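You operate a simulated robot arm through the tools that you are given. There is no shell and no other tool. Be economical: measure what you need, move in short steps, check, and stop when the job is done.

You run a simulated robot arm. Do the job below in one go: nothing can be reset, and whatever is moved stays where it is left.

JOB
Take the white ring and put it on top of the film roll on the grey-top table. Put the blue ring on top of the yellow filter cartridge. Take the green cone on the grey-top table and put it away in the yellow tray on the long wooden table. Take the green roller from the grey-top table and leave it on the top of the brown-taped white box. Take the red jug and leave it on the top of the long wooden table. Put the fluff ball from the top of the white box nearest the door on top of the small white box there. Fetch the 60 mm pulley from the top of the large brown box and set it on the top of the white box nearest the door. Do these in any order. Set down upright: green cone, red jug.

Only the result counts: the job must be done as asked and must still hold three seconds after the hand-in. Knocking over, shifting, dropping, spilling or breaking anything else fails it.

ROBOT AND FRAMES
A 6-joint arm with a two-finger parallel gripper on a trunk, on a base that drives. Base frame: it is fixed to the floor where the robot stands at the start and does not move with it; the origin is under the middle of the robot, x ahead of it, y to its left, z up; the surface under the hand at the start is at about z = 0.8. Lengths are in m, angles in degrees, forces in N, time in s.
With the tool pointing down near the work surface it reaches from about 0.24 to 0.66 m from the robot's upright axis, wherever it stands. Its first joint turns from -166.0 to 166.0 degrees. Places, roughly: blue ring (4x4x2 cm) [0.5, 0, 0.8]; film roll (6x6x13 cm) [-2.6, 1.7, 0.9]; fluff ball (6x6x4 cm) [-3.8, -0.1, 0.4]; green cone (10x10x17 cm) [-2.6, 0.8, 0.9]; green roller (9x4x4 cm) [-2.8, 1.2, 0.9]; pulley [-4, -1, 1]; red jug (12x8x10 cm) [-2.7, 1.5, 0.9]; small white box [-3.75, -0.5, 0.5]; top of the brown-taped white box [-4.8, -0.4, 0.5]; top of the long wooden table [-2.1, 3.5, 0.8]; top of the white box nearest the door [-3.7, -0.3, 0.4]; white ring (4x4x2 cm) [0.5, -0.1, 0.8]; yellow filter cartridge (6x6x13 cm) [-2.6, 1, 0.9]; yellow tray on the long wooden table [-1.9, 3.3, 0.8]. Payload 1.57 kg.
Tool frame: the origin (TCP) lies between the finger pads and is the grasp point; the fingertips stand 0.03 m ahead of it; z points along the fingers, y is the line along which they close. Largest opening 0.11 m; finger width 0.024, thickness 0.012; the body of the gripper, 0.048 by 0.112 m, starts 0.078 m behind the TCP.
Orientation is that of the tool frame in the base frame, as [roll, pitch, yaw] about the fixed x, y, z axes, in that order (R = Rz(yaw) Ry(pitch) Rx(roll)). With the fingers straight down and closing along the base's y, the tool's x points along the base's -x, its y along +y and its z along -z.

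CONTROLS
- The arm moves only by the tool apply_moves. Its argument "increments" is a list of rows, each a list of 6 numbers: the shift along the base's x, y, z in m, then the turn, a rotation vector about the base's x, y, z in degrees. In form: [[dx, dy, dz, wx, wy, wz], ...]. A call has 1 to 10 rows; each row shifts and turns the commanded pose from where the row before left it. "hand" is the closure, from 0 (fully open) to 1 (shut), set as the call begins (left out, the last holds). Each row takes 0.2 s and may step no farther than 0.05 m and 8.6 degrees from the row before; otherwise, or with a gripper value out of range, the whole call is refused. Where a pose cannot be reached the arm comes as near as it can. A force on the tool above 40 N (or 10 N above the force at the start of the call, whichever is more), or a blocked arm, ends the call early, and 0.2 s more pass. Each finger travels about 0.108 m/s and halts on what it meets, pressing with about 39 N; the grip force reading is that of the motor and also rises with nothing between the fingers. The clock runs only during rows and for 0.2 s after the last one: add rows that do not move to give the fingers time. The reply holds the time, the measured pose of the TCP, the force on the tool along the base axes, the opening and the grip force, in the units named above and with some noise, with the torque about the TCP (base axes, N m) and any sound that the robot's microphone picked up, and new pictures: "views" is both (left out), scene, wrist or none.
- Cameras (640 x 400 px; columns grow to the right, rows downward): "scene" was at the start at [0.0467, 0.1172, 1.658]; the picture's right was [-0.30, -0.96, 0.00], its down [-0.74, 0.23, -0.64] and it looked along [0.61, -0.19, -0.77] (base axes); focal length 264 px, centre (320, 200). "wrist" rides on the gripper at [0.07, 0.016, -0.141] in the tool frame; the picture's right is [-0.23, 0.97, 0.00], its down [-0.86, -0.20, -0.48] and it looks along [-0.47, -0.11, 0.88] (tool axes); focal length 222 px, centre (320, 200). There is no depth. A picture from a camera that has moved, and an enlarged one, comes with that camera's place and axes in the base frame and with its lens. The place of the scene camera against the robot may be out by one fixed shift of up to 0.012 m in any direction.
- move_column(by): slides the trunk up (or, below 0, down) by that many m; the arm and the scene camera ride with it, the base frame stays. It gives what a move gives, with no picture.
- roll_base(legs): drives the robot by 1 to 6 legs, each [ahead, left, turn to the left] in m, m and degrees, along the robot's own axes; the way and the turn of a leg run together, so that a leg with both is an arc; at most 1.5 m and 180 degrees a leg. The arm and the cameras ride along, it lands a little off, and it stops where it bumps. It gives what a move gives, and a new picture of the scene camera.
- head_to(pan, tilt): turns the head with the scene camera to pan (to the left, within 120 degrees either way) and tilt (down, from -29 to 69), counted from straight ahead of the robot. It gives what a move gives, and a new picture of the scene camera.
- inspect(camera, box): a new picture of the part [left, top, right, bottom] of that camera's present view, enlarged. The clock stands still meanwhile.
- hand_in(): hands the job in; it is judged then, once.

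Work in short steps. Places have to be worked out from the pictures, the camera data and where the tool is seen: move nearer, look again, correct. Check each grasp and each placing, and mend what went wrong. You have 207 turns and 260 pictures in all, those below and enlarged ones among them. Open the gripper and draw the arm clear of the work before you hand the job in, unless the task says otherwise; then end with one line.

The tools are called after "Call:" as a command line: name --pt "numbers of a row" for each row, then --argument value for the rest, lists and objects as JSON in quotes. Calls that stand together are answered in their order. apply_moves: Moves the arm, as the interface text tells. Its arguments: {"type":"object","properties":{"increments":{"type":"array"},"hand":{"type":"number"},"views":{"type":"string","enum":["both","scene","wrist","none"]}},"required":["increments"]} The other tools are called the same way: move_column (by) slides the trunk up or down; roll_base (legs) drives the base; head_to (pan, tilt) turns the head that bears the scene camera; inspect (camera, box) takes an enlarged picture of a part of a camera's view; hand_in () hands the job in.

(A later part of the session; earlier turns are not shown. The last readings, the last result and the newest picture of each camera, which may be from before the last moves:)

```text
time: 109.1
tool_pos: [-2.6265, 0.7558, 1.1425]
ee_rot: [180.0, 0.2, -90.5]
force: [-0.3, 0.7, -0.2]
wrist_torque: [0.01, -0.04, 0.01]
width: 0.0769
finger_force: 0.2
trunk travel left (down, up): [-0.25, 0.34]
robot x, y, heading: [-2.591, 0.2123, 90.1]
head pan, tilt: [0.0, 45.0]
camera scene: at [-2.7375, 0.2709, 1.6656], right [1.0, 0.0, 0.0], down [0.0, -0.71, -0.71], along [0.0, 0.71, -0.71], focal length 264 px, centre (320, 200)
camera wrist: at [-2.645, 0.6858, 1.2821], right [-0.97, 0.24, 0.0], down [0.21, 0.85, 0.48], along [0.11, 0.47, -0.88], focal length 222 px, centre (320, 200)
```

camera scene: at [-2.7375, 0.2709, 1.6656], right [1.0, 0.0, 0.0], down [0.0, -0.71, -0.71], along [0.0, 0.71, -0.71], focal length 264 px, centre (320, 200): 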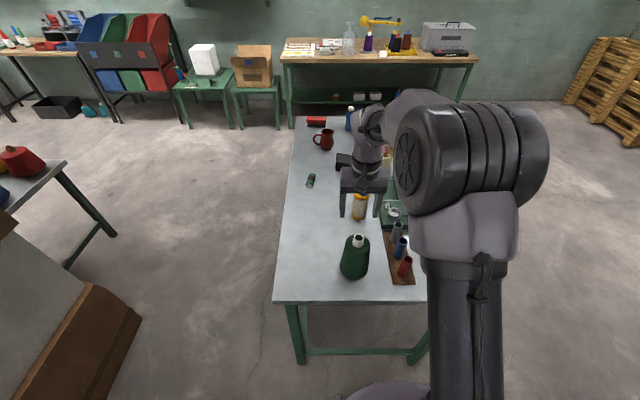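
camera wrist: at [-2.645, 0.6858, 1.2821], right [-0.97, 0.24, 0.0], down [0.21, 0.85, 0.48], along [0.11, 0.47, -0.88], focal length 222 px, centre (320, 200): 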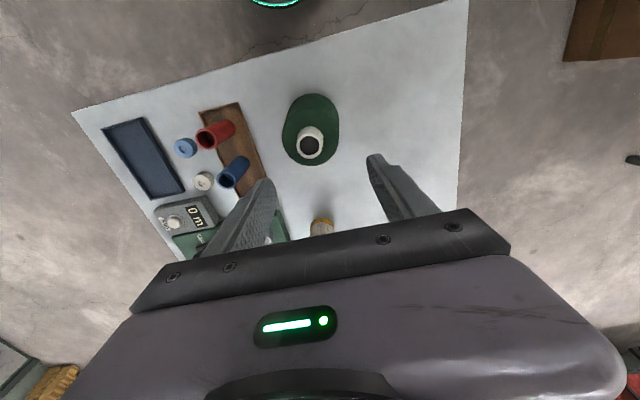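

Call:
inspect --camera "scene" --box '[310, 210, 410, 300]'

Call:
inspect --camera "wrist" --box '[250, 80, 370, 180]'

```text
4.44 times, centred on (360, 255) of scene
camera zoom: at [-2.7375, 0.2709, 1.6656], right [1.0, 0.0, 0.0], down [0.0, -0.71, -0.71], along [0.0, 0.71, -0.71], focal length 1175 px, centre (142, -44)
```

zoom: 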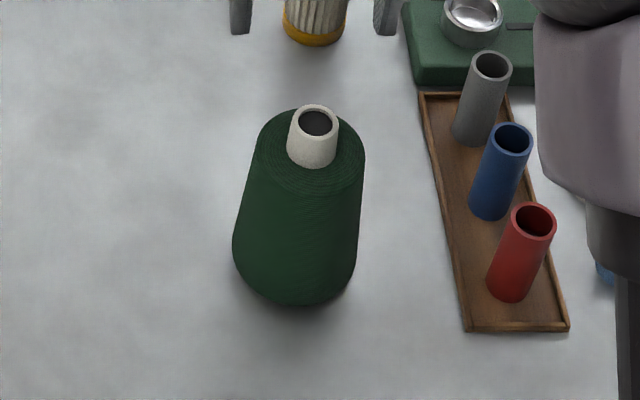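

```text
4.00 times, centred on (310, 130) of wrist
camera zoom: at [-2.645, 0.6858, 1.2821], right [-0.97, 0.24, 0.0], down [0.21, 0.85, 0.48], along [0.11, 0.47, -0.88], focal length 888 px, centre (360, 480)
```

zoom: 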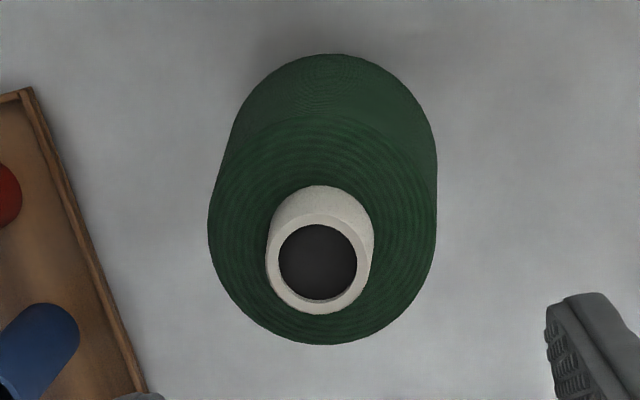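

Core tube is about 34 mm wide and 35 mm tall; I will grip it. Descend centred at (-2.618, 0.752).

Call:
apply_moves --pt "0.008 -0.003 -0.03 0 0 0" --pt "0 0 -0.04 0 0 0" --pt "0 0 -0.03 0 0 0" --pt "0 0 -0.02 0 0 0" --pt "0 0 0 0 0 0" --views "both"

```text
time: 110.3
tool_pos: [-2.62, 0.7517, 1.0246]
ee_rot: [-180.0, 0.2, -90.6]
force: [0.0, -0.3, -0.7]
wrist_torque: [0.0, 0.03, -0.01]
width: 0.077
finger_force: 0.0
trunk travel left (down, up): [-0.25, 0.34]
robot x, y, heading: [-2.5882, 0.2113, 90.0]
head pan, tilt: [0.0, 45.0]
camera scene: at [-2.7374, 0.2706, 1.6656], right [1.0, 0.0, 0.0], down [0.0, -0.71, -0.71], along [0.0, 0.71, -0.71], focal length 264 px, centre (320, 200)
camera wrist: at [-2.6375, 0.6811, 1.1635], right [-0.97, 0.24, 0.0], down [0.21, 0.85, 0.48], along [0.11, 0.47, -0.88], focal length 222 px, centre (320, 200)
```

scene: 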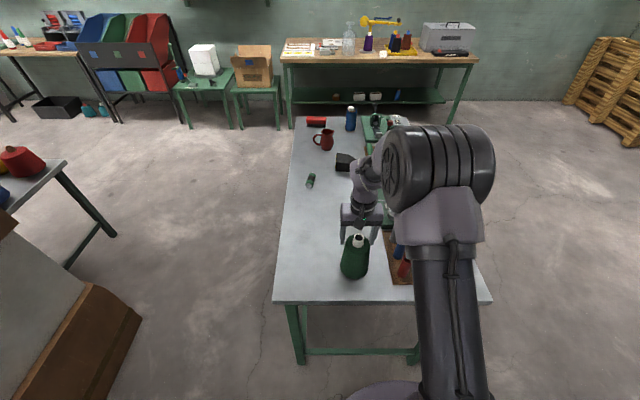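
wrist: 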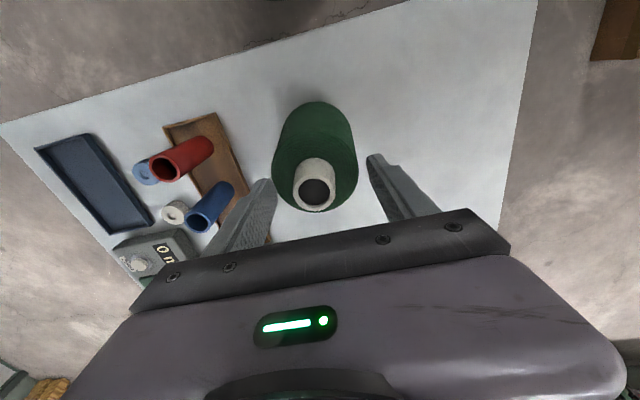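

Core is centred between the fingers. I lower 2 cm and close.

Call:
apply_moves --pt "0.003 0.001 -0.012 0 0 0" --pt "0 0 -0.008 0 0 0" --pt "0 0 0 0 0 0" --views "none"

Call:
apply_moves --pt "0 0 0 0 0 0" --pt "0 0 0 0 0 0" --pt "0 0 0 0 0 0" --hand 1 --views "wrist"

```text
time: 110.8
tool_pos: [-2.6152, 0.7573, 1.0137]
ee_rot: [-179.9, 0.7, -90.5]
force: [1.4, 0.6, -0.4]
wrist_torque: [-0.02, 0.0, 0.0]
width: 0.0785
finger_force: 0.6
trunk travel left (down, up): [-0.25, 0.34]
robot x, y, heading: [-2.5948, 0.21, 89.9]
head pan, tilt: [0.0, 45.0]
stopped in row 2: the force on the tool passed its limit at 48 N (the readings are from after the stop); the commanded pose is now the measured one
```

```text
time: 111.6
tool_pos: [-2.6158, 0.7569, 1.0133]
ee_rot: [-179.8, 0.4, -90.5]
force: [-0.5, 0.4, 0.0]
wrist_torque: [0.0, 0.04, 0.01]
width: 0.0755
finger_force: 38.6
trunk travel left (down, up): [-0.25, 0.34]
robot x, y, heading: [-2.5944, 0.2074, 90.1]
head pan, tilt: [0.0, 45.0]
camera wrist: at [-2.6343, 0.6846, 1.1535], right [-0.97, 0.24, 0.0], down [0.21, 0.85, 0.49], along [0.11, 0.47, -0.87], focal length 222 px, centre (320, 200)
```

wrist: 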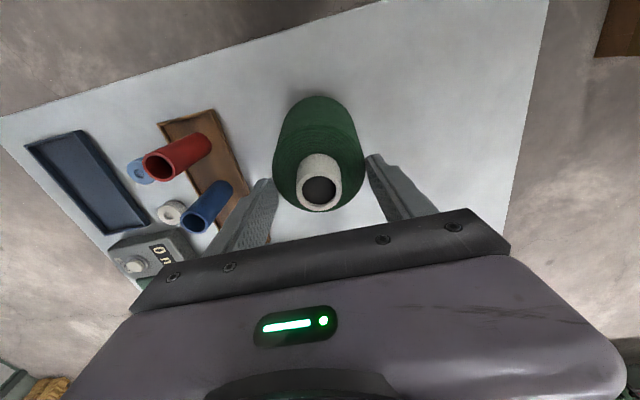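

The fingertips met the shoulder of the yarn body (≈75 mm wide at z ≈ 0.983). I'll back up 6 mm, and close on the core tube above it instead.

Call:
apply_moves --pt "0 0 0 0 0 0" --pt "0 0 0.008 0 0 0" --pt "0 0 0 0 0 0" --hand 0.25 --views "none"

Call:
apply_moves --pt "0 -0.002 0 0 0 0" --pt "0 0 0 0 0 0" --pt "0 0 0 0 0 0" --pt "0 0 0 0 0 0" --hand 1 --views "wrist"

```text
time: 112.4
tool_pos: [-2.6162, 0.7559, 1.0225]
ee_rot: [-179.9, 0.8, -90.4]
force: [0.4, -0.5, -0.7]
wrist_torque: [0.0, -0.02, 0.04]
width: 0.0824
finger_force: 0.1
trunk travel left (down, up): [-0.25, 0.34]
robot x, y, heading: [-2.5905, 0.2088, 90.3]
head pan, tilt: [0.0, 45.0]
```

```text
time: 113.4
tool_pos: [-2.6164, 0.754, 1.0223]
ee_rot: [-179.9, 0.7, -90.5]
force: [-0.6, 1.8, 2.9]
wrist_torque: [0.24, 0.17, -0.03]
width: 0.0336
finger_force: 39.5
trunk travel left (down, up): [-0.25, 0.34]
robot x, y, heading: [-2.5909, 0.2097, 90.3]
head pan, tilt: [0.0, 45.0]
camera wrist: at [-2.634, 0.6821, 1.1615], right [-0.97, 0.24, 0.0], down [0.21, 0.85, 0.49], along [0.11, 0.48, -0.87], focal length 222 px, centre (320, 200)
```

wrist: 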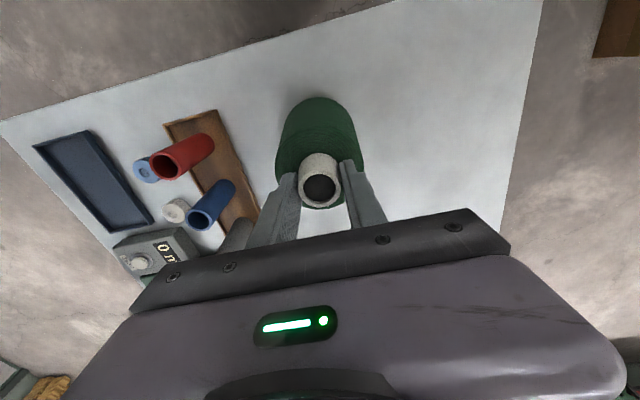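

Core gripped (33.6 mm). Lift and check.

Call:
apply_moves --pt "0 0 0.03 0 0 0" --pt "0 0 0.05 0 0 0" --pt "0 0 0.05 0 0 0" --pt "0 0 0.05 0 0 0" --pt "0 0 0.04 0 0 0" --views "both"

```text
time: 114.6
tool_pos: [-2.6137, 0.753, 1.2431]
ee_rot: [-179.9, 0.6, -90.6]
force: [0.5, 0.9, -6.1]
wrist_torque: [0.02, -0.02, -0.01]
width: 0.0334
finger_force: 39.0
trunk travel left (down, up): [-0.25, 0.34]
robot x, y, heading: [-2.5907, 0.2135, 90.3]
head pan, tilt: [0.0, 45.0]
camera scene: at [-2.7374, 0.271, 1.6656], right [1.0, 0.0, 0.0], down [0.0, -0.71, -0.71], along [0.0, 0.71, -0.71], focal length 264 px, centre (320, 200)
camera wrist: at [-2.6322, 0.6819, 1.3814], right [-0.97, 0.24, 0.0], down [0.21, 0.85, 0.49], along [0.11, 0.47, -0.87], focal length 222 px, centre (320, 200)
```

scene: 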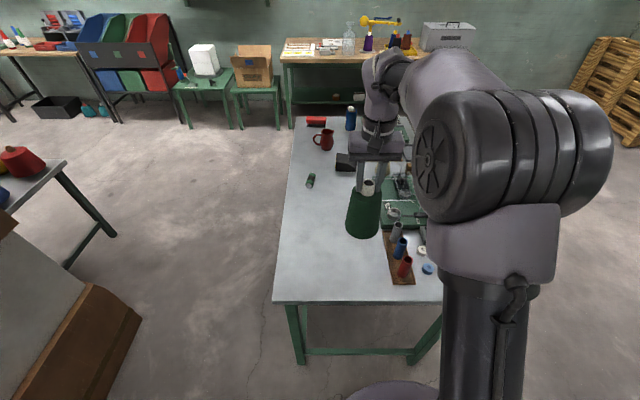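
wrist: 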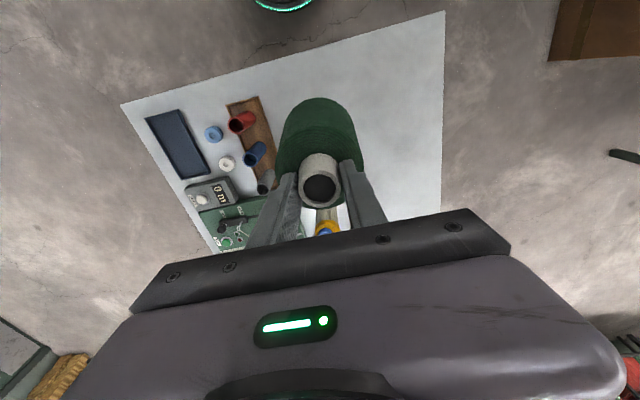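

Cone held well. I drive round the grey table's near side to about (-1.85, 2.4), facing the long wooden table.

Call:
roll_base --legs '[[0, -0.85, 0], [1.2, 0, 0], [1.0, 0, 0]]'

```text
time: 129.5
tool_pos: [-1.7815, 2.9299, 1.2411]
ee_rot: [-179.9, 0.6, -89.6]
force: [0.6, -0.8, -4.8]
wrist_torque: [0.01, 0.0, 0.0]
width: 0.0333
finger_force: 38.9
trunk travel left (down, up): [-0.25, 0.34]
robot x, y, heading: [-1.7489, 2.3876, 90.7]
head pan, tilt: [0.0, 45.0]
camera scene: at [-1.8975, 2.4452, 1.6656], right [1.0, 0.02, 0.0], down [0.01, -0.71, -0.71], along [-0.01, 0.71, -0.71], focal length 264 px, centre (320, 200)
```

scene: 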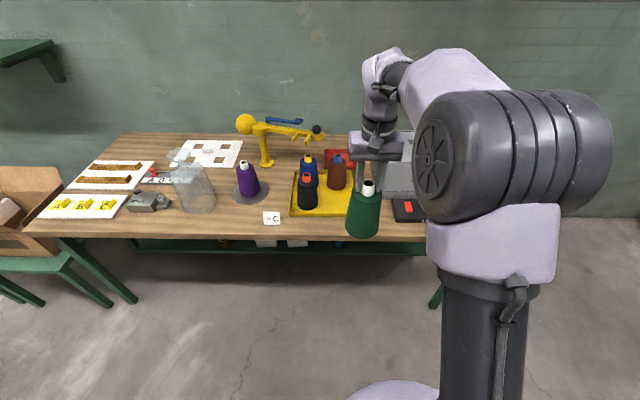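

The tray holds three cones; the front-right spot seems free. I shift the held cone to the right for a clear view of the tray.

Call:
apply_moves --pt "0.048 0 0 0 0 0" --pt "0.048 0 0 0 0 0" --pt "0.048 0 0 0 0 0" --pt "0.03 0 0 0 0 0" --views "none"

Call:
inspect --camera "scene" --box '[270, 140, 430, 240]'

```text
time: 130.5
tool_pos: [-1.6059, 2.9304, 1.2408]
ee_rot: [-179.9, 0.6, -89.6]
force: [0.3, 0.1, -4.4]
wrist_torque: [0.02, 0.03, 0.0]
width: 0.0329
finger_force: 39.1
trunk travel left (down, up): [-0.25, 0.34]
robot x, y, heading: [-1.7505, 2.3839, 90.6]
head pan, tilt: [0.0, 45.0]
```

```text
4.00 times, centred on (350, 190) of scene
camera zoom: at [-1.8969, 2.4449, 1.6656], right [1.0, 0.02, 0.0], down [0.01, -0.71, -0.71], along [-0.01, 0.71, -0.71], focal length 1057 px, centre (200, 240)
```

zoom: 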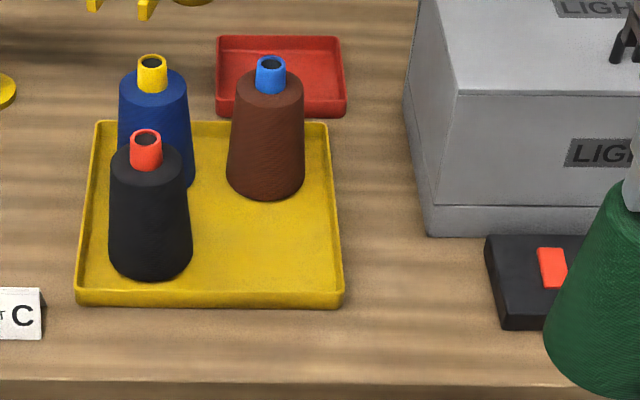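

Free spot in the tray ≈ (-1.83, 3.29) if the table is at z ≈ 0.8. I move the cone back to x -1.83 and drive 0.33 m closer.

Call:
apply_moves --pt "-0.048 0 0 0 0 0" --pt "-0.048 0 0 0 0 0" --pt "-0.048 0 0 0 0 0" --pt "-0.048 0 0 0 0 0" --pt "-0.031 0 0 0 0 0" --views "none"

Call:
roll_base --legs '[[0.33, 0, 0]]'

Call:
apply_moves --pt "0 0 0 0 0 0" --views "wrist"

```text
time: 131.7
tool_pos: [-1.8321, 2.9284, 1.2411]
ee_rot: [-179.9, 0.5, -89.6]
force: [-0.3, -0.5, -4.9]
wrist_torque: [-0.02, 0.03, -0.02]
width: 0.0332
finger_force: 39.0
trunk travel left (down, up): [-0.25, 0.34]
robot x, y, heading: [-1.7502, 2.3895, 91.2]
head pan, tilt: [0.0, 45.0]
```

```text
time: 133.9
tool_pos: [-1.834, 3.2584, 1.2402]
ee_rot: [-179.9, 0.6, -89.8]
force: [-0.3, 1.3, -5.7]
wrist_torque: [-0.01, -0.03, 0.01]
width: 0.0331
finger_force: 39.7
trunk travel left (down, up): [-0.25, 0.34]
robot x, y, heading: [-1.7526, 2.7146, 90.9]
head pan, tilt: [0.0, 45.0]
camera scene: at [-1.9024, 2.7754, 1.6655], right [1.0, 0.01, 0.0], down [0.01, -0.71, -0.71], along [-0.01, 0.71, -0.71], focal length 264 px, centre (320, 200)
```

scene: 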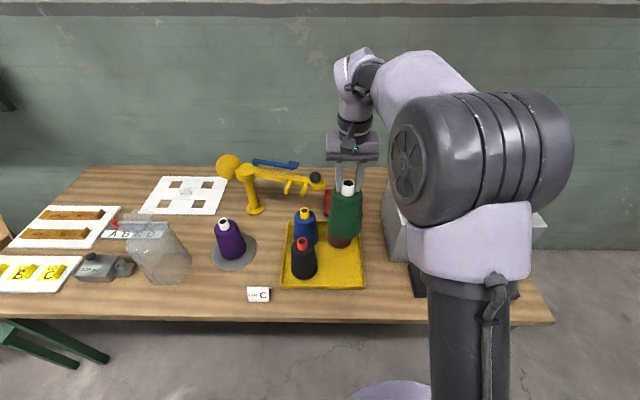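

```text
time: 134.3
tool_pos: [-1.8332, 3.2589, 1.2405]
ee_rot: [-179.9, 0.6, -89.7]
force: [0.8, -0.3, -5.8]
wrist_torque: [0.03, 0.0, 0.0]
width: 0.0333
finger_force: 39.3
trunk travel left (down, up): [-0.25, 0.34]
robot x, y, heading: [-1.7581, 2.7145, 90.7]
head pan, tilt: [0.0, 45.0]
camera wrist: at [-1.8511, 3.1866, 1.3799], right [-0.97, 0.22, 0.0], down [0.2, 0.85, 0.49], along [0.11, 0.48, -0.87], focal length 222 px, centre (320, 200)
```

wrist: 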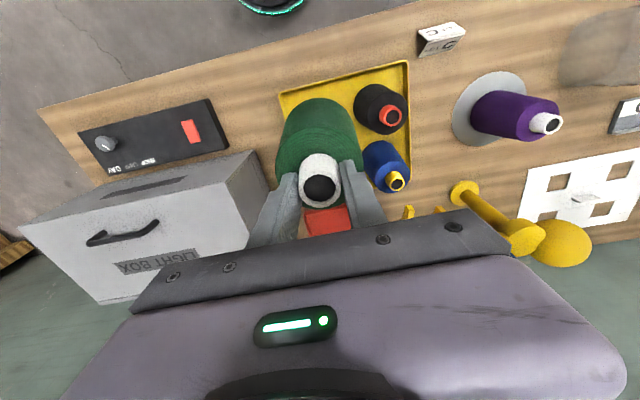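

Triangulated tray rim z ≈ 0.81; tray x -2.04…-1.75, front y 3.205; black cone at (-1.958, 3.276). I put the green cone over (-1.827, 3.277) and descend most of the way.

Call:
apply_moves --pt "0.006 0.018 -0.03 0 0 0" --pt "0 0 -0.05 0 0 0" --pt "0 0 -0.05 0 0 0" --pt "0 0 -0.05 0 0 0" --pt "0 0 -0.03 0 0 0" --pt "0 0 0 0 0 0" --views "both"

```text
time: 135.7
tool_pos: [-1.8283, 3.2776, 1.0292]
ee_rot: [-179.9, 0.7, -89.7]
force: [0.2, 0.4, -5.0]
wrist_torque: [0.04, 0.01, 0.02]
width: 0.0331
finger_force: 39.1
trunk travel left (down, up): [-0.25, 0.34]
robot x, y, heading: [-1.756, 2.7137, 90.5]
head pan, tilt: [0.0, 45.0]
camera scene: at [-1.9024, 2.7741, 1.6656], right [1.0, 0.01, 0.0], down [0.01, -0.71, -0.71], along [-0.01, 0.71, -0.71], focal length 264 px, centre (320, 200)
camera wrist: at [-1.8459, 3.2044, 1.1681], right [-0.97, 0.22, 0.0], down [0.2, 0.85, 0.49], along [0.11, 0.48, -0.87], focal length 222 px, centre (320, 200)
```

scene: 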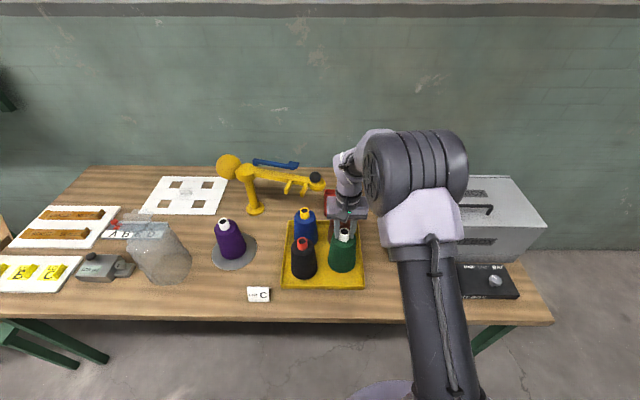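
wrist: 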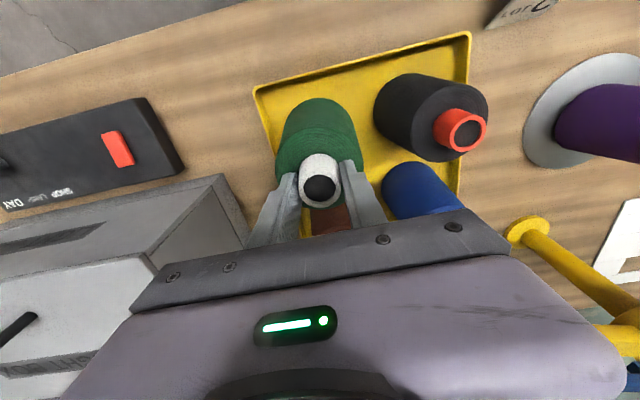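

Position in the tray looks good. I lower to near contact.

Call:
apply_moves --pt "0 0 -0.02 0 0 0" --pt "0 0 -0.01 0 0 0" --pt "0 0 -0.006 0 0 0" --pt "0 0 0 0 0 0" --views "none"

Call:
apply_moves --pt "0 0 -0.004 0 0 0" --pt "0 0 0 0 0 0" --views "scene"

```text
time: 136.7
tool_pos: [-1.8281, 3.2774, 0.9935]
ee_rot: [-179.9, 0.5, -89.9]
force: [-0.3, -0.6, -5.0]
wrist_torque: [0.02, 0.01, -0.03]
width: 0.0332
finger_force: 39.0
trunk travel left (down, up): [-0.25, 0.34]
robot x, y, heading: [-1.7544, 2.7158, 91.0]
head pan, tilt: [0.0, 45.0]
```

```text
time: 137.3
tool_pos: [-1.8279, 3.2775, 0.991]
ee_rot: [-179.8, 0.6, -89.7]
force: [-0.2, 0.8, -5.8]
wrist_torque: [0.0, 0.0, -0.06]
width: 0.0332
finger_force: 39.2
trunk travel left (down, up): [-0.25, 0.34]
robot x, y, heading: [-1.7539, 2.7162, 90.8]
head pan, tilt: [0.0, 45.0]
camera scene: at [-1.9023, 2.7744, 1.6656], right [1.0, 0.01, 0.0], down [0.01, -0.71, -0.71], along [-0.01, 0.71, -0.71], focal length 264 px, centre (320, 200)
```

scene: 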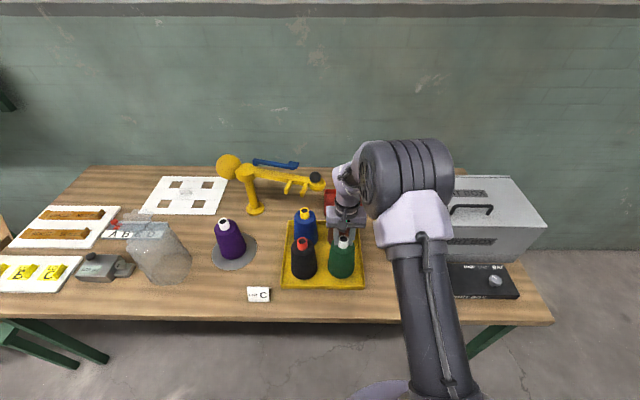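

Call:
apply_moves --pt "0 0 -0.004 0 0 0" --pt "0 0 -0.003 0 0 0" --pt "0 0 0 0 0 0" --views "none"

Call:
apply_moves --pt "0 0 -0.003 0 0 0" --pt "0 0 0 0 0 0" --views "none"

```text
time: 138.1
tool_pos: [-1.8273, 3.2774, 0.9842]
ee_rot: [-179.9, 0.6, -89.7]
force: [-0.8, 0.1, -5.6]
wrist_torque: [0.06, 0.01, -0.02]
width: 0.0332
finger_force: 39.1
trunk travel left (down, up): [-0.25, 0.34]
robot x, y, heading: [-1.7584, 2.7169, 90.9]
head pan, tilt: [0.0, 45.0]
```

```text
time: 138.7
tool_pos: [-1.8275, 3.2762, 0.9809]
ee_rot: [-179.9, 0.5, -89.8]
force: [0.2, -0.8, -5.6]
wrist_torque: [-0.02, 0.01, 0.02]
width: 0.0329
finger_force: 38.9
trunk travel left (down, up): [-0.25, 0.34]
robot x, y, heading: [-1.7561, 2.7126, 91.0]
head pan, tilt: [0.0, 45.0]
```

Still no contact; I continue in 3 mm steps.

Call:
apply_moves --pt "0 0 -0.003 0 0 0" --pt "0 0 0 0 0 0" --views "none"

Call:
apply_moves --pt "0 0 -0.003 0 0 0" --pt "0 0 0 0 0 0" --views "none"

Call:
apply_moves --pt "0 0 -0.003 0 0 0" --pt "0 0 0 0 0 0" --views "none"

Call:
inspect --camera "scene" --box '[270, 190, 390, 300]'

```text
time: 139.3
tool_pos: [-1.8283, 3.2769, 0.9766]
ee_rot: [-179.9, 0.6, -89.8]
force: [-0.1, 0.1, -5.7]
wrist_torque: [0.03, 0.0, 0.0]
width: 0.0331
finger_force: 38.8
trunk travel left (down, up): [-0.25, 0.34]
robot x, y, heading: [-1.752, 2.7179, 91.1]
head pan, tilt: [0.0, 45.0]
```

```text
time: 139.9
tool_pos: [-1.8276, 3.2762, 0.9763]
ee_rot: [179.9, 0.9, -89.8]
force: [1.0, 0.4, 25.4]
wrist_torque: [-0.78, 0.24, -0.02]
width: 0.033
finger_force: 38.8
trunk travel left (down, up): [-0.25, 0.34]
robot x, y, heading: [-1.7569, 2.7123, 90.8]
head pan, tilt: [0.0, 45.0]
```

```text
time: 140.2
tool_pos: [-1.8283, 3.2757, 0.9755]
ee_rot: [-180.0, 1.1, -89.8]
force: [1.8, -7.3, 19.5]
wrist_torque: [-1.28, -0.08, -0.07]
width: 0.0334
finger_force: 39.1
trunk travel left (down, up): [-0.25, 0.34]
robot x, y, heading: [-1.754, 2.711, 90.9]
head pan, tilt: [0.0, 45.0]
stopped in row 1: the force on the tool passed its limit at 44 N (the readings are from after the stop); the commanded pose is now the measured one
```

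```text
3.64 times, centred on (330, 245) of scene
camera zoom: at [-1.9018, 2.7704, 1.6658], right [1.0, 0.01, 0.0], down [0.01, -0.71, -0.71], along [-0.01, 0.71, -0.71], focal length 961 px, centre (284, 36)
```

zoom: 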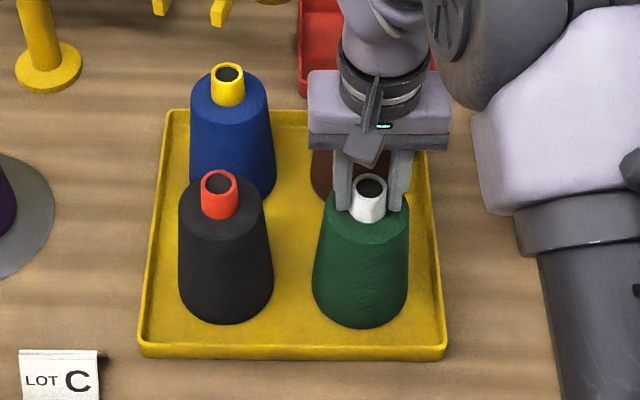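

Cone stands in the tray. I relieve by 2 mm, open and lift.

Call:
apply_moves --pt "0 0 0.002 0 0 0" --pt "0 0 0 0 0 0" --views "none"

Call:
apply_moves --pt "0 0 0 0 0 0" --pt "0 0 0 0 0 0" --hand 0.5 --views "none"

Call:
apply_moves --pt "0 0 0.03 0 0 0" --pt "0 0 0.05 0 0 0" --pt "0 0 0.05 0 0 0" --pt "0 0 0.05 0 0 0" --views "both"

```text
time: 140.8
tool_pos: [-1.8269, 3.2772, 0.9768]
ee_rot: [-179.8, 1.0, -89.7]
force: [0.1, -5.3, 3.7]
wrist_torque: [-0.57, -0.04, 0.02]
width: 0.0333
finger_force: 38.8
trunk travel left (down, up): [-0.25, 0.34]
robot x, y, heading: [-1.7555, 2.718, 90.5]
head pan, tilt: [0.0, 45.0]
```

```text
time: 141.4
tool_pos: [-1.8265, 3.2771, 0.9765]
ee_rot: [-179.9, 1.0, -89.8]
force: [-0.2, -0.4, 1.2]
wrist_torque: [-0.03, -0.02, 0.01]
width: 0.0551
finger_force: 0.1
trunk travel left (down, up): [-0.25, 0.34]
robot x, y, heading: [-1.7559, 2.7165, 90.9]
head pan, tilt: [0.0, 45.0]
```

```text
time: 142.4
tool_pos: [-1.8277, 3.2772, 1.1566]
ee_rot: [-179.9, 1.0, -89.8]
force: [0.5, 0.3, 0.6]
wrist_torque: [0.04, 0.02, 0.03]
width: 0.0549
finger_force: 0.1
trunk travel left (down, up): [-0.25, 0.34]
robot x, y, heading: [-1.7562, 2.715, 90.9]
head pan, tilt: [0.0, 45.0]
camera scene: at [-1.9021, 2.7731, 1.6657], right [1.0, 0.01, 0.0], down [0.01, -0.71, -0.71], along [-0.01, 0.71, -0.71], focal length 264 px, centre (320, 200)
camera wrist: at [-1.8459, 3.2037, 1.2957], right [-0.97, 0.22, 0.0], down [0.2, 0.85, 0.49], along [0.11, 0.48, -0.87], focal length 222 px, centre (320, 200)
```

scene: 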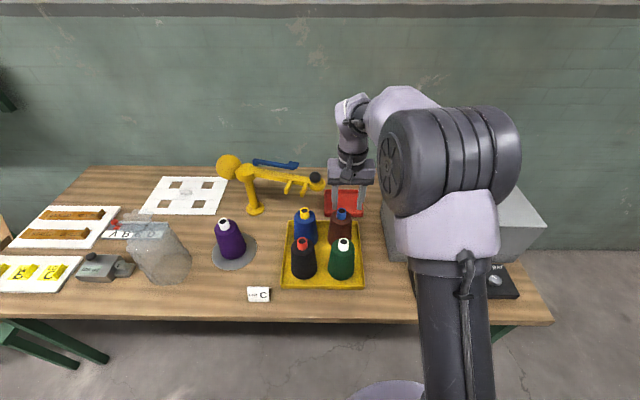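
wrist: 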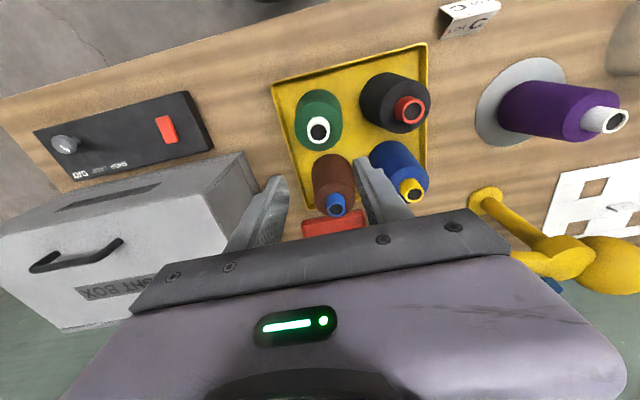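

Green cone stands in the tray. Next, the red jug (≈(-2.72, 1.48), handle toward -x), which I'll reach from the far side of the grey table; drive left through the corridor, turn to face +x.

Call:
roll_base --legs '[[-0.28, 0, 0], [0, 1.5, 0], [0, 0, -90.9], [0, -0.6, 0]]'

```text
time: 158.1
tool_pos: [-2.6688, 1.8948, 1.1557]
ee_rot: [180.0, 1.0, 179.5]
force: [1.2, 0.2, 0.4]
wrist_torque: [0.02, 0.02, 0.02]
width: 0.0549
finger_force: 0.1
trunk travel left (down, up): [-0.25, 0.34]
robot x, y, heading: [-3.2362, 1.824, 0.1]
head pan, tilt: [0.0, 45.0]
camera scene: at [-3.1781, 1.9669, 1.6657], right [0.0, -1.0, 0.0], down [-0.71, 0.0, -0.71], along [0.71, 0.0, -0.71], focal length 264 px, centre (320, 200)
```

scene: 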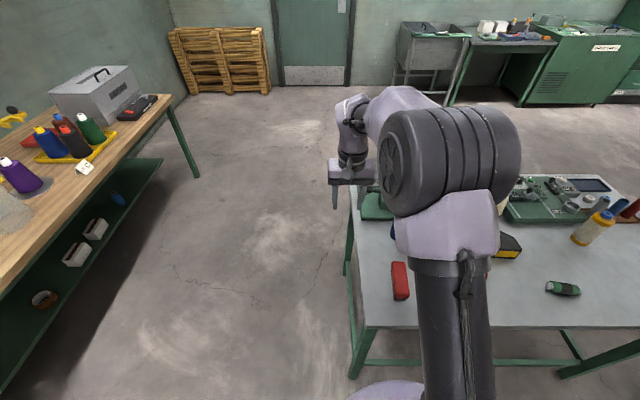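

I move another 0.33 m to the right and turn the head to see past the arm.

Call:
roll_base --legs '[[0, -0.33, 0]]'

Call:
apply_moves --pt "0 0 0 0 0 0" --views "wrist"

```text
time: 160.3
tool_pos: [-2.6679, 1.5686, 1.156]
ee_rot: [-180.0, 0.9, 179.8]
force: [-0.3, -0.3, 0.5]
wrist_torque: [-0.02, 0.0, 0.0]
width: 0.055
finger_force: 0.0
trunk travel left (down, up): [-0.25, 0.34]
robot x, y, heading: [-3.2287, 1.5019, 0.4]
head pan, tilt: [0.0, 45.0]
camera scene: at [-3.1776, 1.6402, 1.6657], right [0.01, -1.0, 0.0], down [-0.71, 0.0, -0.71], along [0.71, 0.0, -0.71], focal length 264 px, centre (320, 200)
```

scene: 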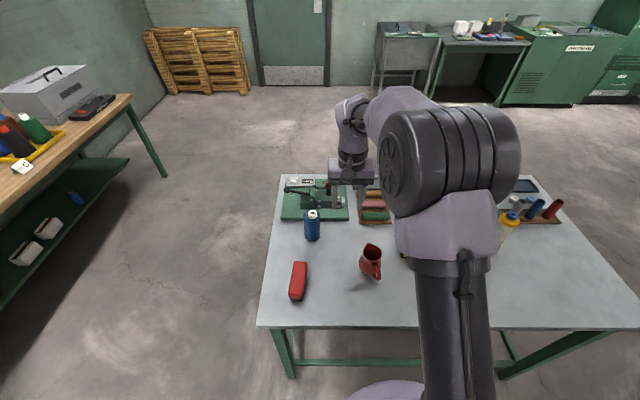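

```text
time: 160.7
tool_pos: [-2.6685, 1.5691, 1.1572]
ee_rot: [-179.9, 1.1, 179.8]
force: [1.0, 0.6, -0.5]
wrist_torque: [0.0, 0.0, -0.04]
width: 0.0549
finger_force: 0.0
trunk travel left (down, up): [-0.25, 0.34]
robot x, y, heading: [-3.2357, 1.4966, 0.5]
head pan, tilt: [0.0, 45.0]
camera wrist: at [-2.742, 1.5857, 1.2949], right [0.23, 0.97, 0.0], down [0.85, -0.2, 0.49], along [0.48, -0.11, -0.87], focal length 222 px, centre (320, 200)
```

wrist: 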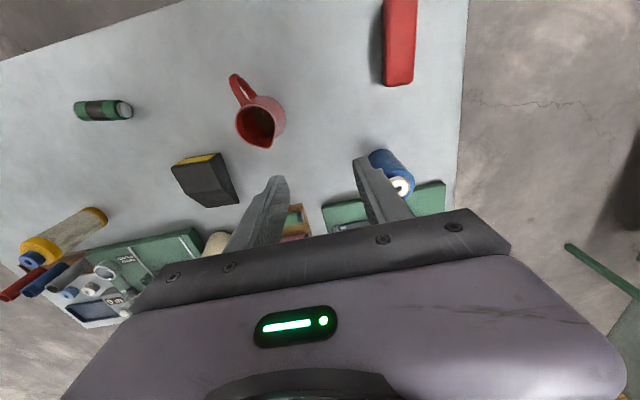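

Call:
inspect --camera "scene" --box '[330, 225, 420, 300]'

Call:
inspect --camera "wrist" --box '[200, 50, 320, 170]'

```text
5.33 times, centred on (375, 262) of scene
camera zoom: at [-3.1776, 1.6409, 1.6656], right [0.01, -1.0, 0.0], down [-0.71, 0.0, -0.71], along [0.71, 0.0, -0.71], focal length 1410 px, centre (27, -133)
```

zoom: 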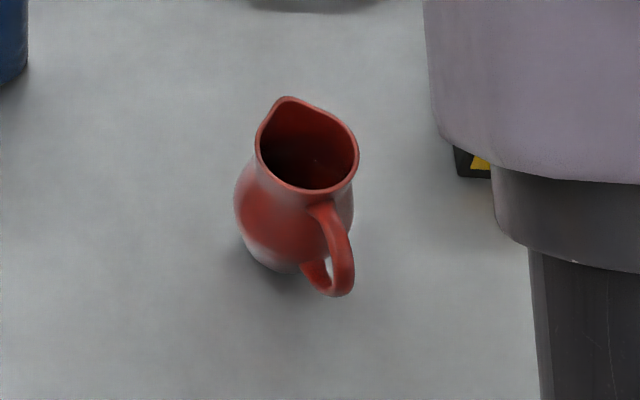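

```text
3.33 times, centred on (260, 110) of wrist
camera zoom: at [-2.742, 1.5857, 1.2949], right [0.23, 0.97, 0.0], down [0.85, -0.2, 0.49], along [0.48, -0.11, -0.87], focal length 740 px, centre (520, 500)
```

zoom: 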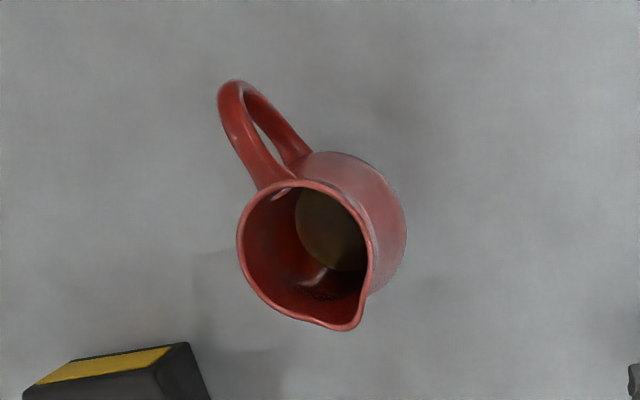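

Jug rim centre ≈ (-2.693, 1.473), axis turned about 13° (handle toward -x). I open fully, rotate 13° and move above it.

Call:
apply_moves --pt "-0.008 -0.032 0 0 0 6.5" --pt "-0.008 -0.032 0 0 0 6.5" --pt "-0.008 -0.032 -0.02 0 0 0" --pt "0 0 -0.04 0 0 0" --pt "0 0 0 0 0 0" --hand 0 --views "both"

```text
time: 161.9
tool_pos: [-2.6928, 1.475, 1.0972]
ee_rot: [-179.9, 1.1, -167.3]
force: [0.0, -1.1, -0.4]
wrist_torque: [0.01, 0.01, -0.04]
width: 0.11
finger_force: 0.0
trunk travel left (down, up): [-0.25, 0.34]
robot x, y, heading: [-3.2346, 1.4997, 0.3]
head pan, tilt: [0.0, 45.0]
camera scene: at [-3.1781, 1.6409, 1.6657], right [0.01, -1.0, 0.0], down [-0.71, 0.0, -0.71], along [0.71, 0.0, -0.71], focal length 264 px, centre (320, 200)
camera wrist: at [-2.7682, 1.4738, 1.2365], right [0.01, 1.0, 0.0], down [0.87, -0.01, 0.49], along [0.49, 0.0, -0.87], focal length 222 px, centre (320, 200)
```

scene: 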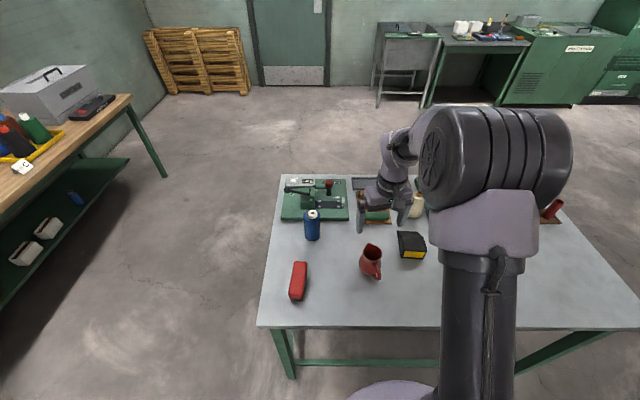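
wrist: 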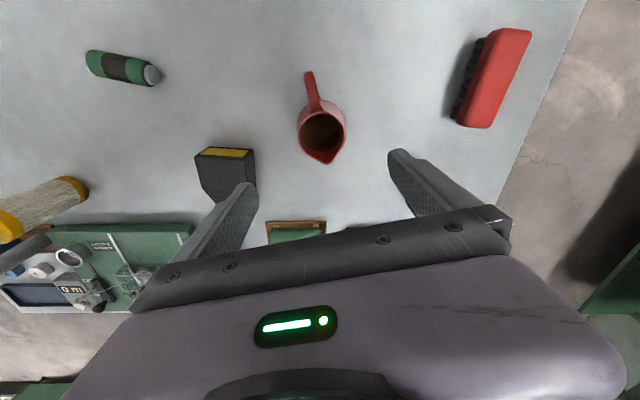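

Rim centre now reads about (-2.705, 1.477). I correct by 8 mm and descend to just above the rim.

Call:
apply_moves --pt "-0.009 0.002 -0.04 0 0 0" --pt "0 0 -0.05 0 0 0" --pt "0 0 0 0 0 0" --views "both"

```text
time: 162.7
tool_pos: [-2.7034, 1.4753, 1.007]
ee_rot: [-179.8, 1.1, -167.2]
force: [-0.2, -0.3, -1.0]
wrist_torque: [0.02, -0.04, 0.0]
width: 0.1099
finger_force: 0.2
trunk travel left (down, up): [-0.25, 0.34]
robot x, y, heading: [-3.2353, 1.5017, 0.3]
head pan, tilt: [0.0, 45.0]
camera scene: at [-3.1781, 1.6412, 1.6657], right [0.01, -1.0, 0.0], down [-0.71, 0.0, -0.71], along [0.71, 0.0, -0.71], focal length 264 px, centre (320, 200)
camera wrist: at [-2.7778, 1.4753, 1.1456], right [0.01, 1.0, 0.0], down [0.87, -0.01, 0.49], along [0.49, 0.0, -0.87], focal length 222 px, centre (320, 200)
```

scene: 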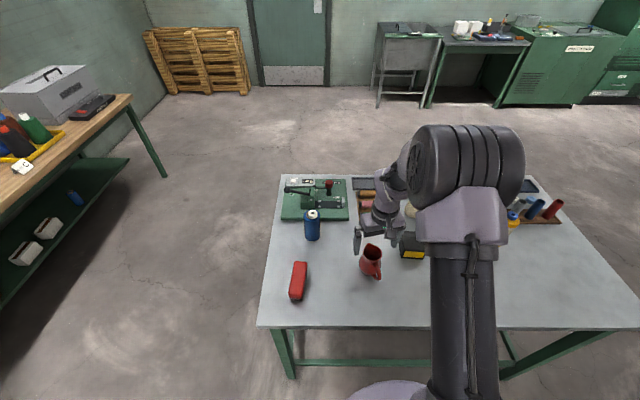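
wrist: 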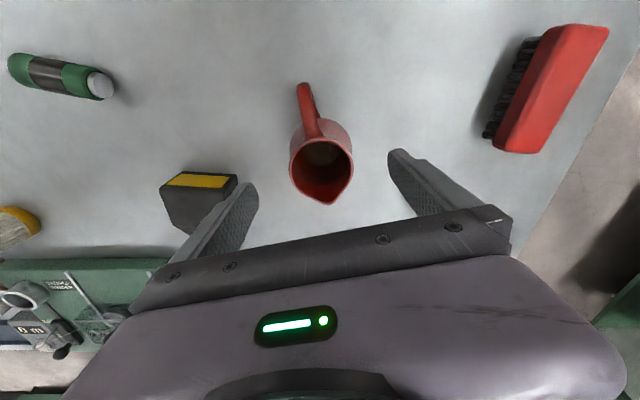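

Centred. Descending around the jug body to TCP z ≈ 0.905, then closing.

Call:
apply_moves --pt "0.001 0.001 -0.04 0 0 0" --pt "0 0 -0.04 0 0 0" --pt "0 0 -0.022 0 0 0" --pt "0 0 0 0 0 0" --views "wrist"

Call:
apply_moves --pt "0 0 0 0 0 0" --pt "0 0 0 0 0 0" --pt "0 0 0 0 0 0" --hand 1 --views "wrist"

```text
time: 163.7
tool_pos: [-2.6995, 1.4771, 0.9039]
ee_rot: [-179.9, 1.0, -167.2]
force: [0.0, -0.1, 0.3]
wrist_torque: [0.0, 0.03, -0.03]
width: 0.1102
finger_force: 0.0
trunk travel left (down, up): [-0.25, 0.34]
robot x, y, heading: [-3.2284, 1.4985, 0.4]
head pan, tilt: [0.0, 45.0]
camera wrist: at [-2.7759, 1.4779, 1.0424], right [0.01, 1.0, 0.0], down [0.87, -0.01, 0.49], along [0.49, 0.0, -0.87], focal length 222 px, centre (320, 200)
```

wrist: 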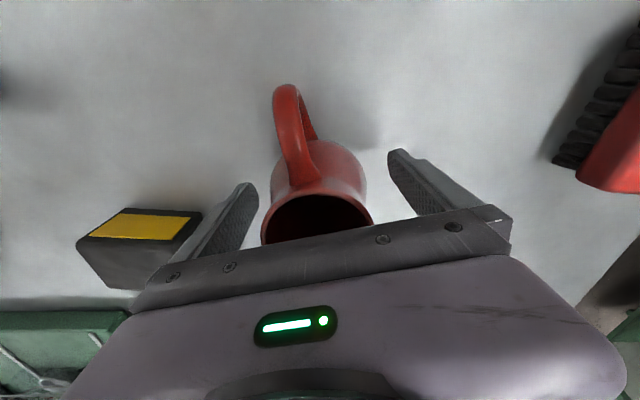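

```text
time: 164.5
tool_pos: [-2.7, 1.4777, 0.904]
ee_rot: [-179.9, 1.0, -167.2]
force: [1.6, -0.2, 0.5]
wrist_torque: [0.05, -0.11, 0.0]
width: 0.0746
finger_force: 38.5
trunk travel left (down, up): [-0.25, 0.34]
robot x, y, heading: [-3.2299, 1.5015, 0.3]
head pan, tilt: [0.0, 45.0]
camera wrist: at [-2.7757, 1.4779, 1.0425], right [0.01, 1.0, 0.0], down [0.87, -0.01, 0.49], along [0.49, 0.0, -0.87], focal length 222 px, centre (320, 200)
```

wrist: 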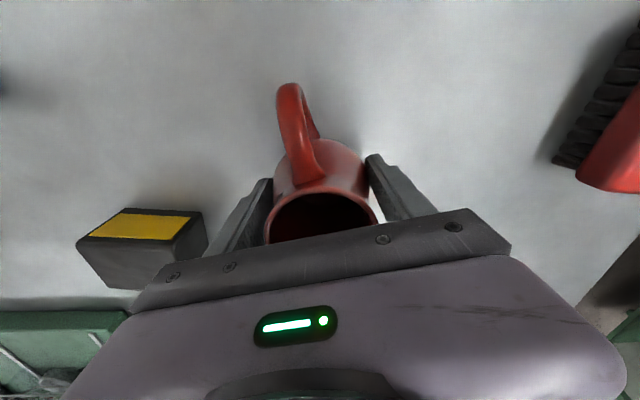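

Jug gripped at the belly (75 mm). Lift.

Call:
apply_moves --pt "0 0 0.02 0 0 0" --pt "0 0 0.04 0 0 0" --pt "0 0 0.05 0 0 0" --pt "0 0 0.05 0 0 0" --pt "0 0 0.04 0 0 0" --views "wrist"

```text
time: 165.7
tool_pos: [-2.6996, 1.4749, 1.1034]
ee_rot: [-179.8, 1.0, -167.2]
force: [0.9, 0.3, -3.5]
wrist_torque: [0.0, -0.02, -0.01]
width: 0.0745
finger_force: 39.1
trunk travel left (down, up): [-0.25, 0.34]
robot x, y, heading: [-3.2349, 1.4975, 0.2]
head pan, tilt: [0.0, 45.0]
camera wrist: at [-2.775, 1.4743, 1.2419], right [0.01, 1.0, 0.0], down [0.87, -0.01, 0.49], along [0.49, 0.0, -0.87], focal length 222 px, centre (320, 200)
```

wrist: 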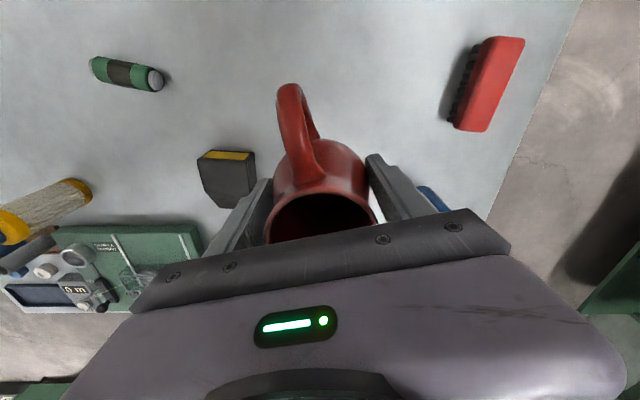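

Jug held. I drive back through the corridor to face the long table at x ≈ -2.27.

Call:
roll_base --legs '[[0, 0.93, 0], [0, 0, 90], [0, -0.97, 0]]'

```text
time: 179.1
tool_pos: [-2.2462, 2.9853, 1.1022]
ee_rot: [180.0, 1.1, -76.8]
force: [-0.1, -0.8, -4.0]
wrist_torque: [-0.01, 0.03, 0.0]
width: 0.0743
finger_force: 39.3
trunk travel left (down, up): [-0.25, 0.34]
robot x, y, heading: [-2.2716, 2.4522, 90.6]
head pan, tilt: [0.0, 45.0]
camera scene: at [-2.4154, 2.5128, 1.6656], right [1.0, 0.01, 0.0], down [0.01, -0.71, -0.71], along [-0.01, 0.71, -0.71], focal length 264 px, centre (320, 200)
```

scene: 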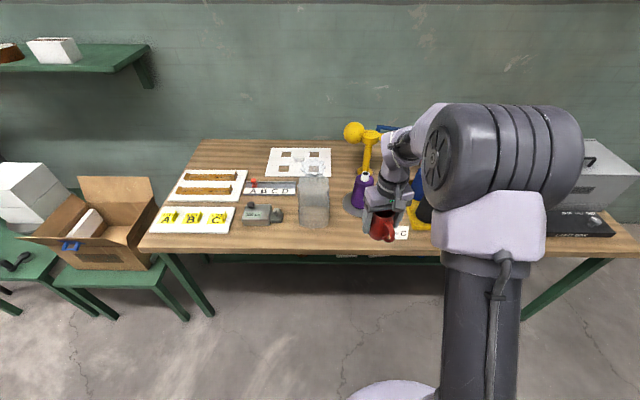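

Target spot (-2.255, 3.20) lies between the clear container and the LOT C card. I drive 0.2 m ahead and look with the wrist camera.

Call:
roll_base --legs '[[0.2, 0, 0]]'

Call:
apply_moves --pt "0 0 0 0 0 0" --views "wrist"

```text
time: 180.7
tool_pos: [-2.2484, 3.1872, 1.1019]
ee_rot: [-179.9, 0.9, -76.8]
force: [-0.3, -0.3, -4.2]
wrist_torque: [-0.04, -0.01, -0.01]
width: 0.0745
finger_force: 38.8
trunk travel left (down, up): [-0.25, 0.34]
robot x, y, heading: [-2.2712, 2.6563, 90.8]
head pan, tilt: [0.0, 45.0]
camera scene: at [-2.4182, 2.7151, 1.6655], right [1.0, 0.01, 0.0], down [0.01, -0.71, -0.71], along [-0.01, 0.71, -0.71], focal length 264 px, centre (320, 200)
```

scene: 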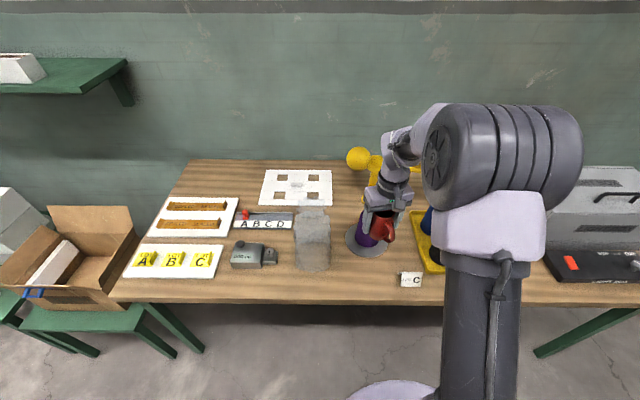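

```text
time: 181.1
tool_pos: [-2.2492, 3.1873, 1.1006]
ee_rot: [180.0, 1.0, -76.8]
force: [0.5, 0.2, -4.1]
wrist_torque: [-0.04, 0.01, 0.02]
width: 0.0749
finger_force: 39.0
trunk travel left (down, up): [-0.25, 0.34]
robot x, y, heading: [-2.2736, 2.6517, 90.8]
head pan, tilt: [0.0, 45.0]
camera wrist: at [-2.2493, 3.1124, 1.241], right [-1.0, 0.0, 0.0], down [0.0, 0.87, 0.49], along [0.0, 0.49, -0.87], focal length 222 px, centre (320, 200)
```

wrist: 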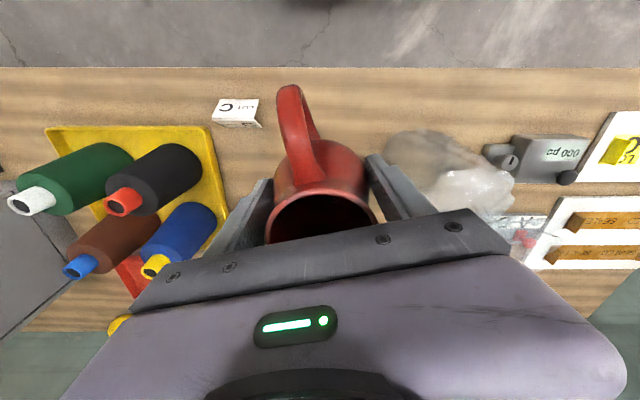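

Spot is clear at (-2.249, 3.187); the table is at z ≈ 0.79, so contact should occur at TCP ≈ 0.854. I descend most of the way.

Call:
apply_moves --pt "0 -0.002 -0.05 0 0 0" --pt "0 0 -0.05 0 0 0" --pt "0 0 -0.05 0 0 0" --pt "0 0 -0.04 0 0 0" --pt "0 0 -0.03 0 0 0" --pt "0 0 0 0 0 0" --views "both"

```text
time: 182.5
tool_pos: [-2.2479, 3.1827, 0.8805]
ee_rot: [-179.9, 1.0, -76.7]
force: [0.7, 0.0, -3.6]
wrist_torque: [-0.01, -0.01, 0.0]
width: 0.0747
finger_force: 38.6
trunk travel left (down, up): [-0.25, 0.34]
robot x, y, heading: [-2.2693, 2.6553, 90.7]
head pan, tilt: [0.0, 45.0]
camera scene: at [-2.4183, 2.7135, 1.6656], right [1.0, 0.01, 0.0], down [0.01, -0.71, -0.71], along [-0.01, 0.71, -0.71], focal length 264 px, centre (320, 200)
camera wrist: at [-2.2496, 3.1082, 1.0201], right [-1.0, 0.0, 0.0], down [0.0, 0.87, 0.49], along [0.0, 0.49, -0.87], focal length 222 px, centre (320, 200)
```

scene: 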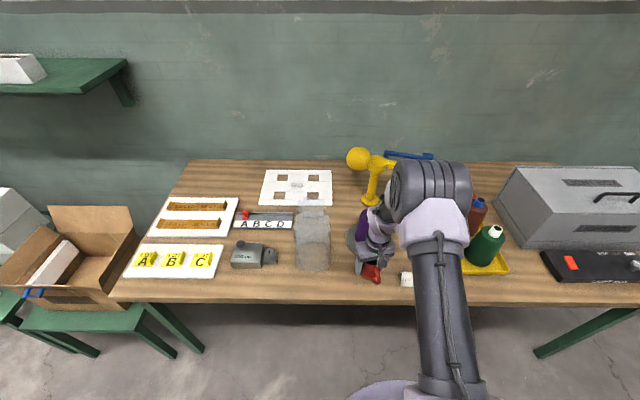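
wrist: 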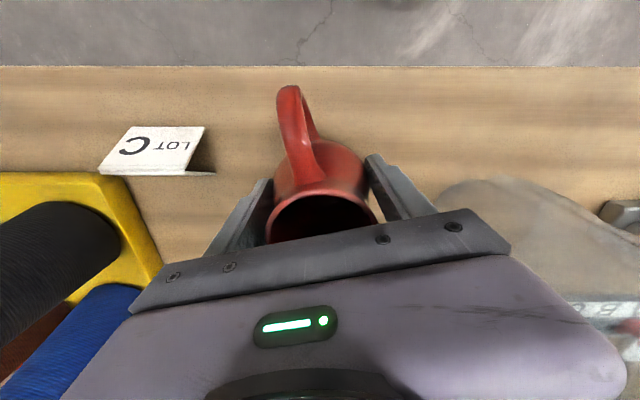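

Clear on both sides. I lower the last bit in small steps.

Call:
apply_moves --pt "0 0 -0.015 0 0 0" --pt "0 0 -0.006 0 0 0" --pt "0 0 0 0 0 0" --views "none"

Call:
apply_moves --pt "0 0 -0.003 0 0 0" --pt "0 0 0 0 0 0" --views "none"

Call:
apply_moves --pt "0 0 -0.003 0 0 0" --pt "0 0 0 0 0 0" --views "none"

```text
time: 183.3
tool_pos: [-2.2491, 3.1861, 0.8621]
ee_rot: [-179.8, 1.0, -76.8]
force: [0.3, 0.9, -3.1]
wrist_torque: [0.01, 0.0, 0.0]
width: 0.0747
finger_force: 38.4
trunk travel left (down, up): [-0.25, 0.34]
robot x, y, heading: [-2.2691, 2.6529, 90.7]
head pan, tilt: [0.0, 45.0]
```

```text
time: 183.9
tool_pos: [-2.2499, 3.1847, 0.8577]
ee_rot: [-179.8, 1.0, -76.8]
force: [-0.4, -0.2, -3.6]
wrist_torque: [0.0, 0.02, -0.01]
width: 0.0747
finger_force: 39.0
trunk travel left (down, up): [-0.25, 0.34]
robot x, y, heading: [-2.2707, 2.652, 90.9]
head pan, tilt: [0.0, 45.0]
```

```text
time: 184.5
tool_pos: [-2.2489, 3.1844, 0.8553]
ee_rot: [-179.8, 1.0, -76.7]
force: [-0.3, 0.5, -3.7]
wrist_torque: [-0.01, -0.02, -0.03]
width: 0.0749
finger_force: 38.3
trunk travel left (down, up): [-0.25, 0.34]
robot x, y, heading: [-2.2732, 2.6526, 90.8]
head pan, tilt: [0.0, 45.0]
```

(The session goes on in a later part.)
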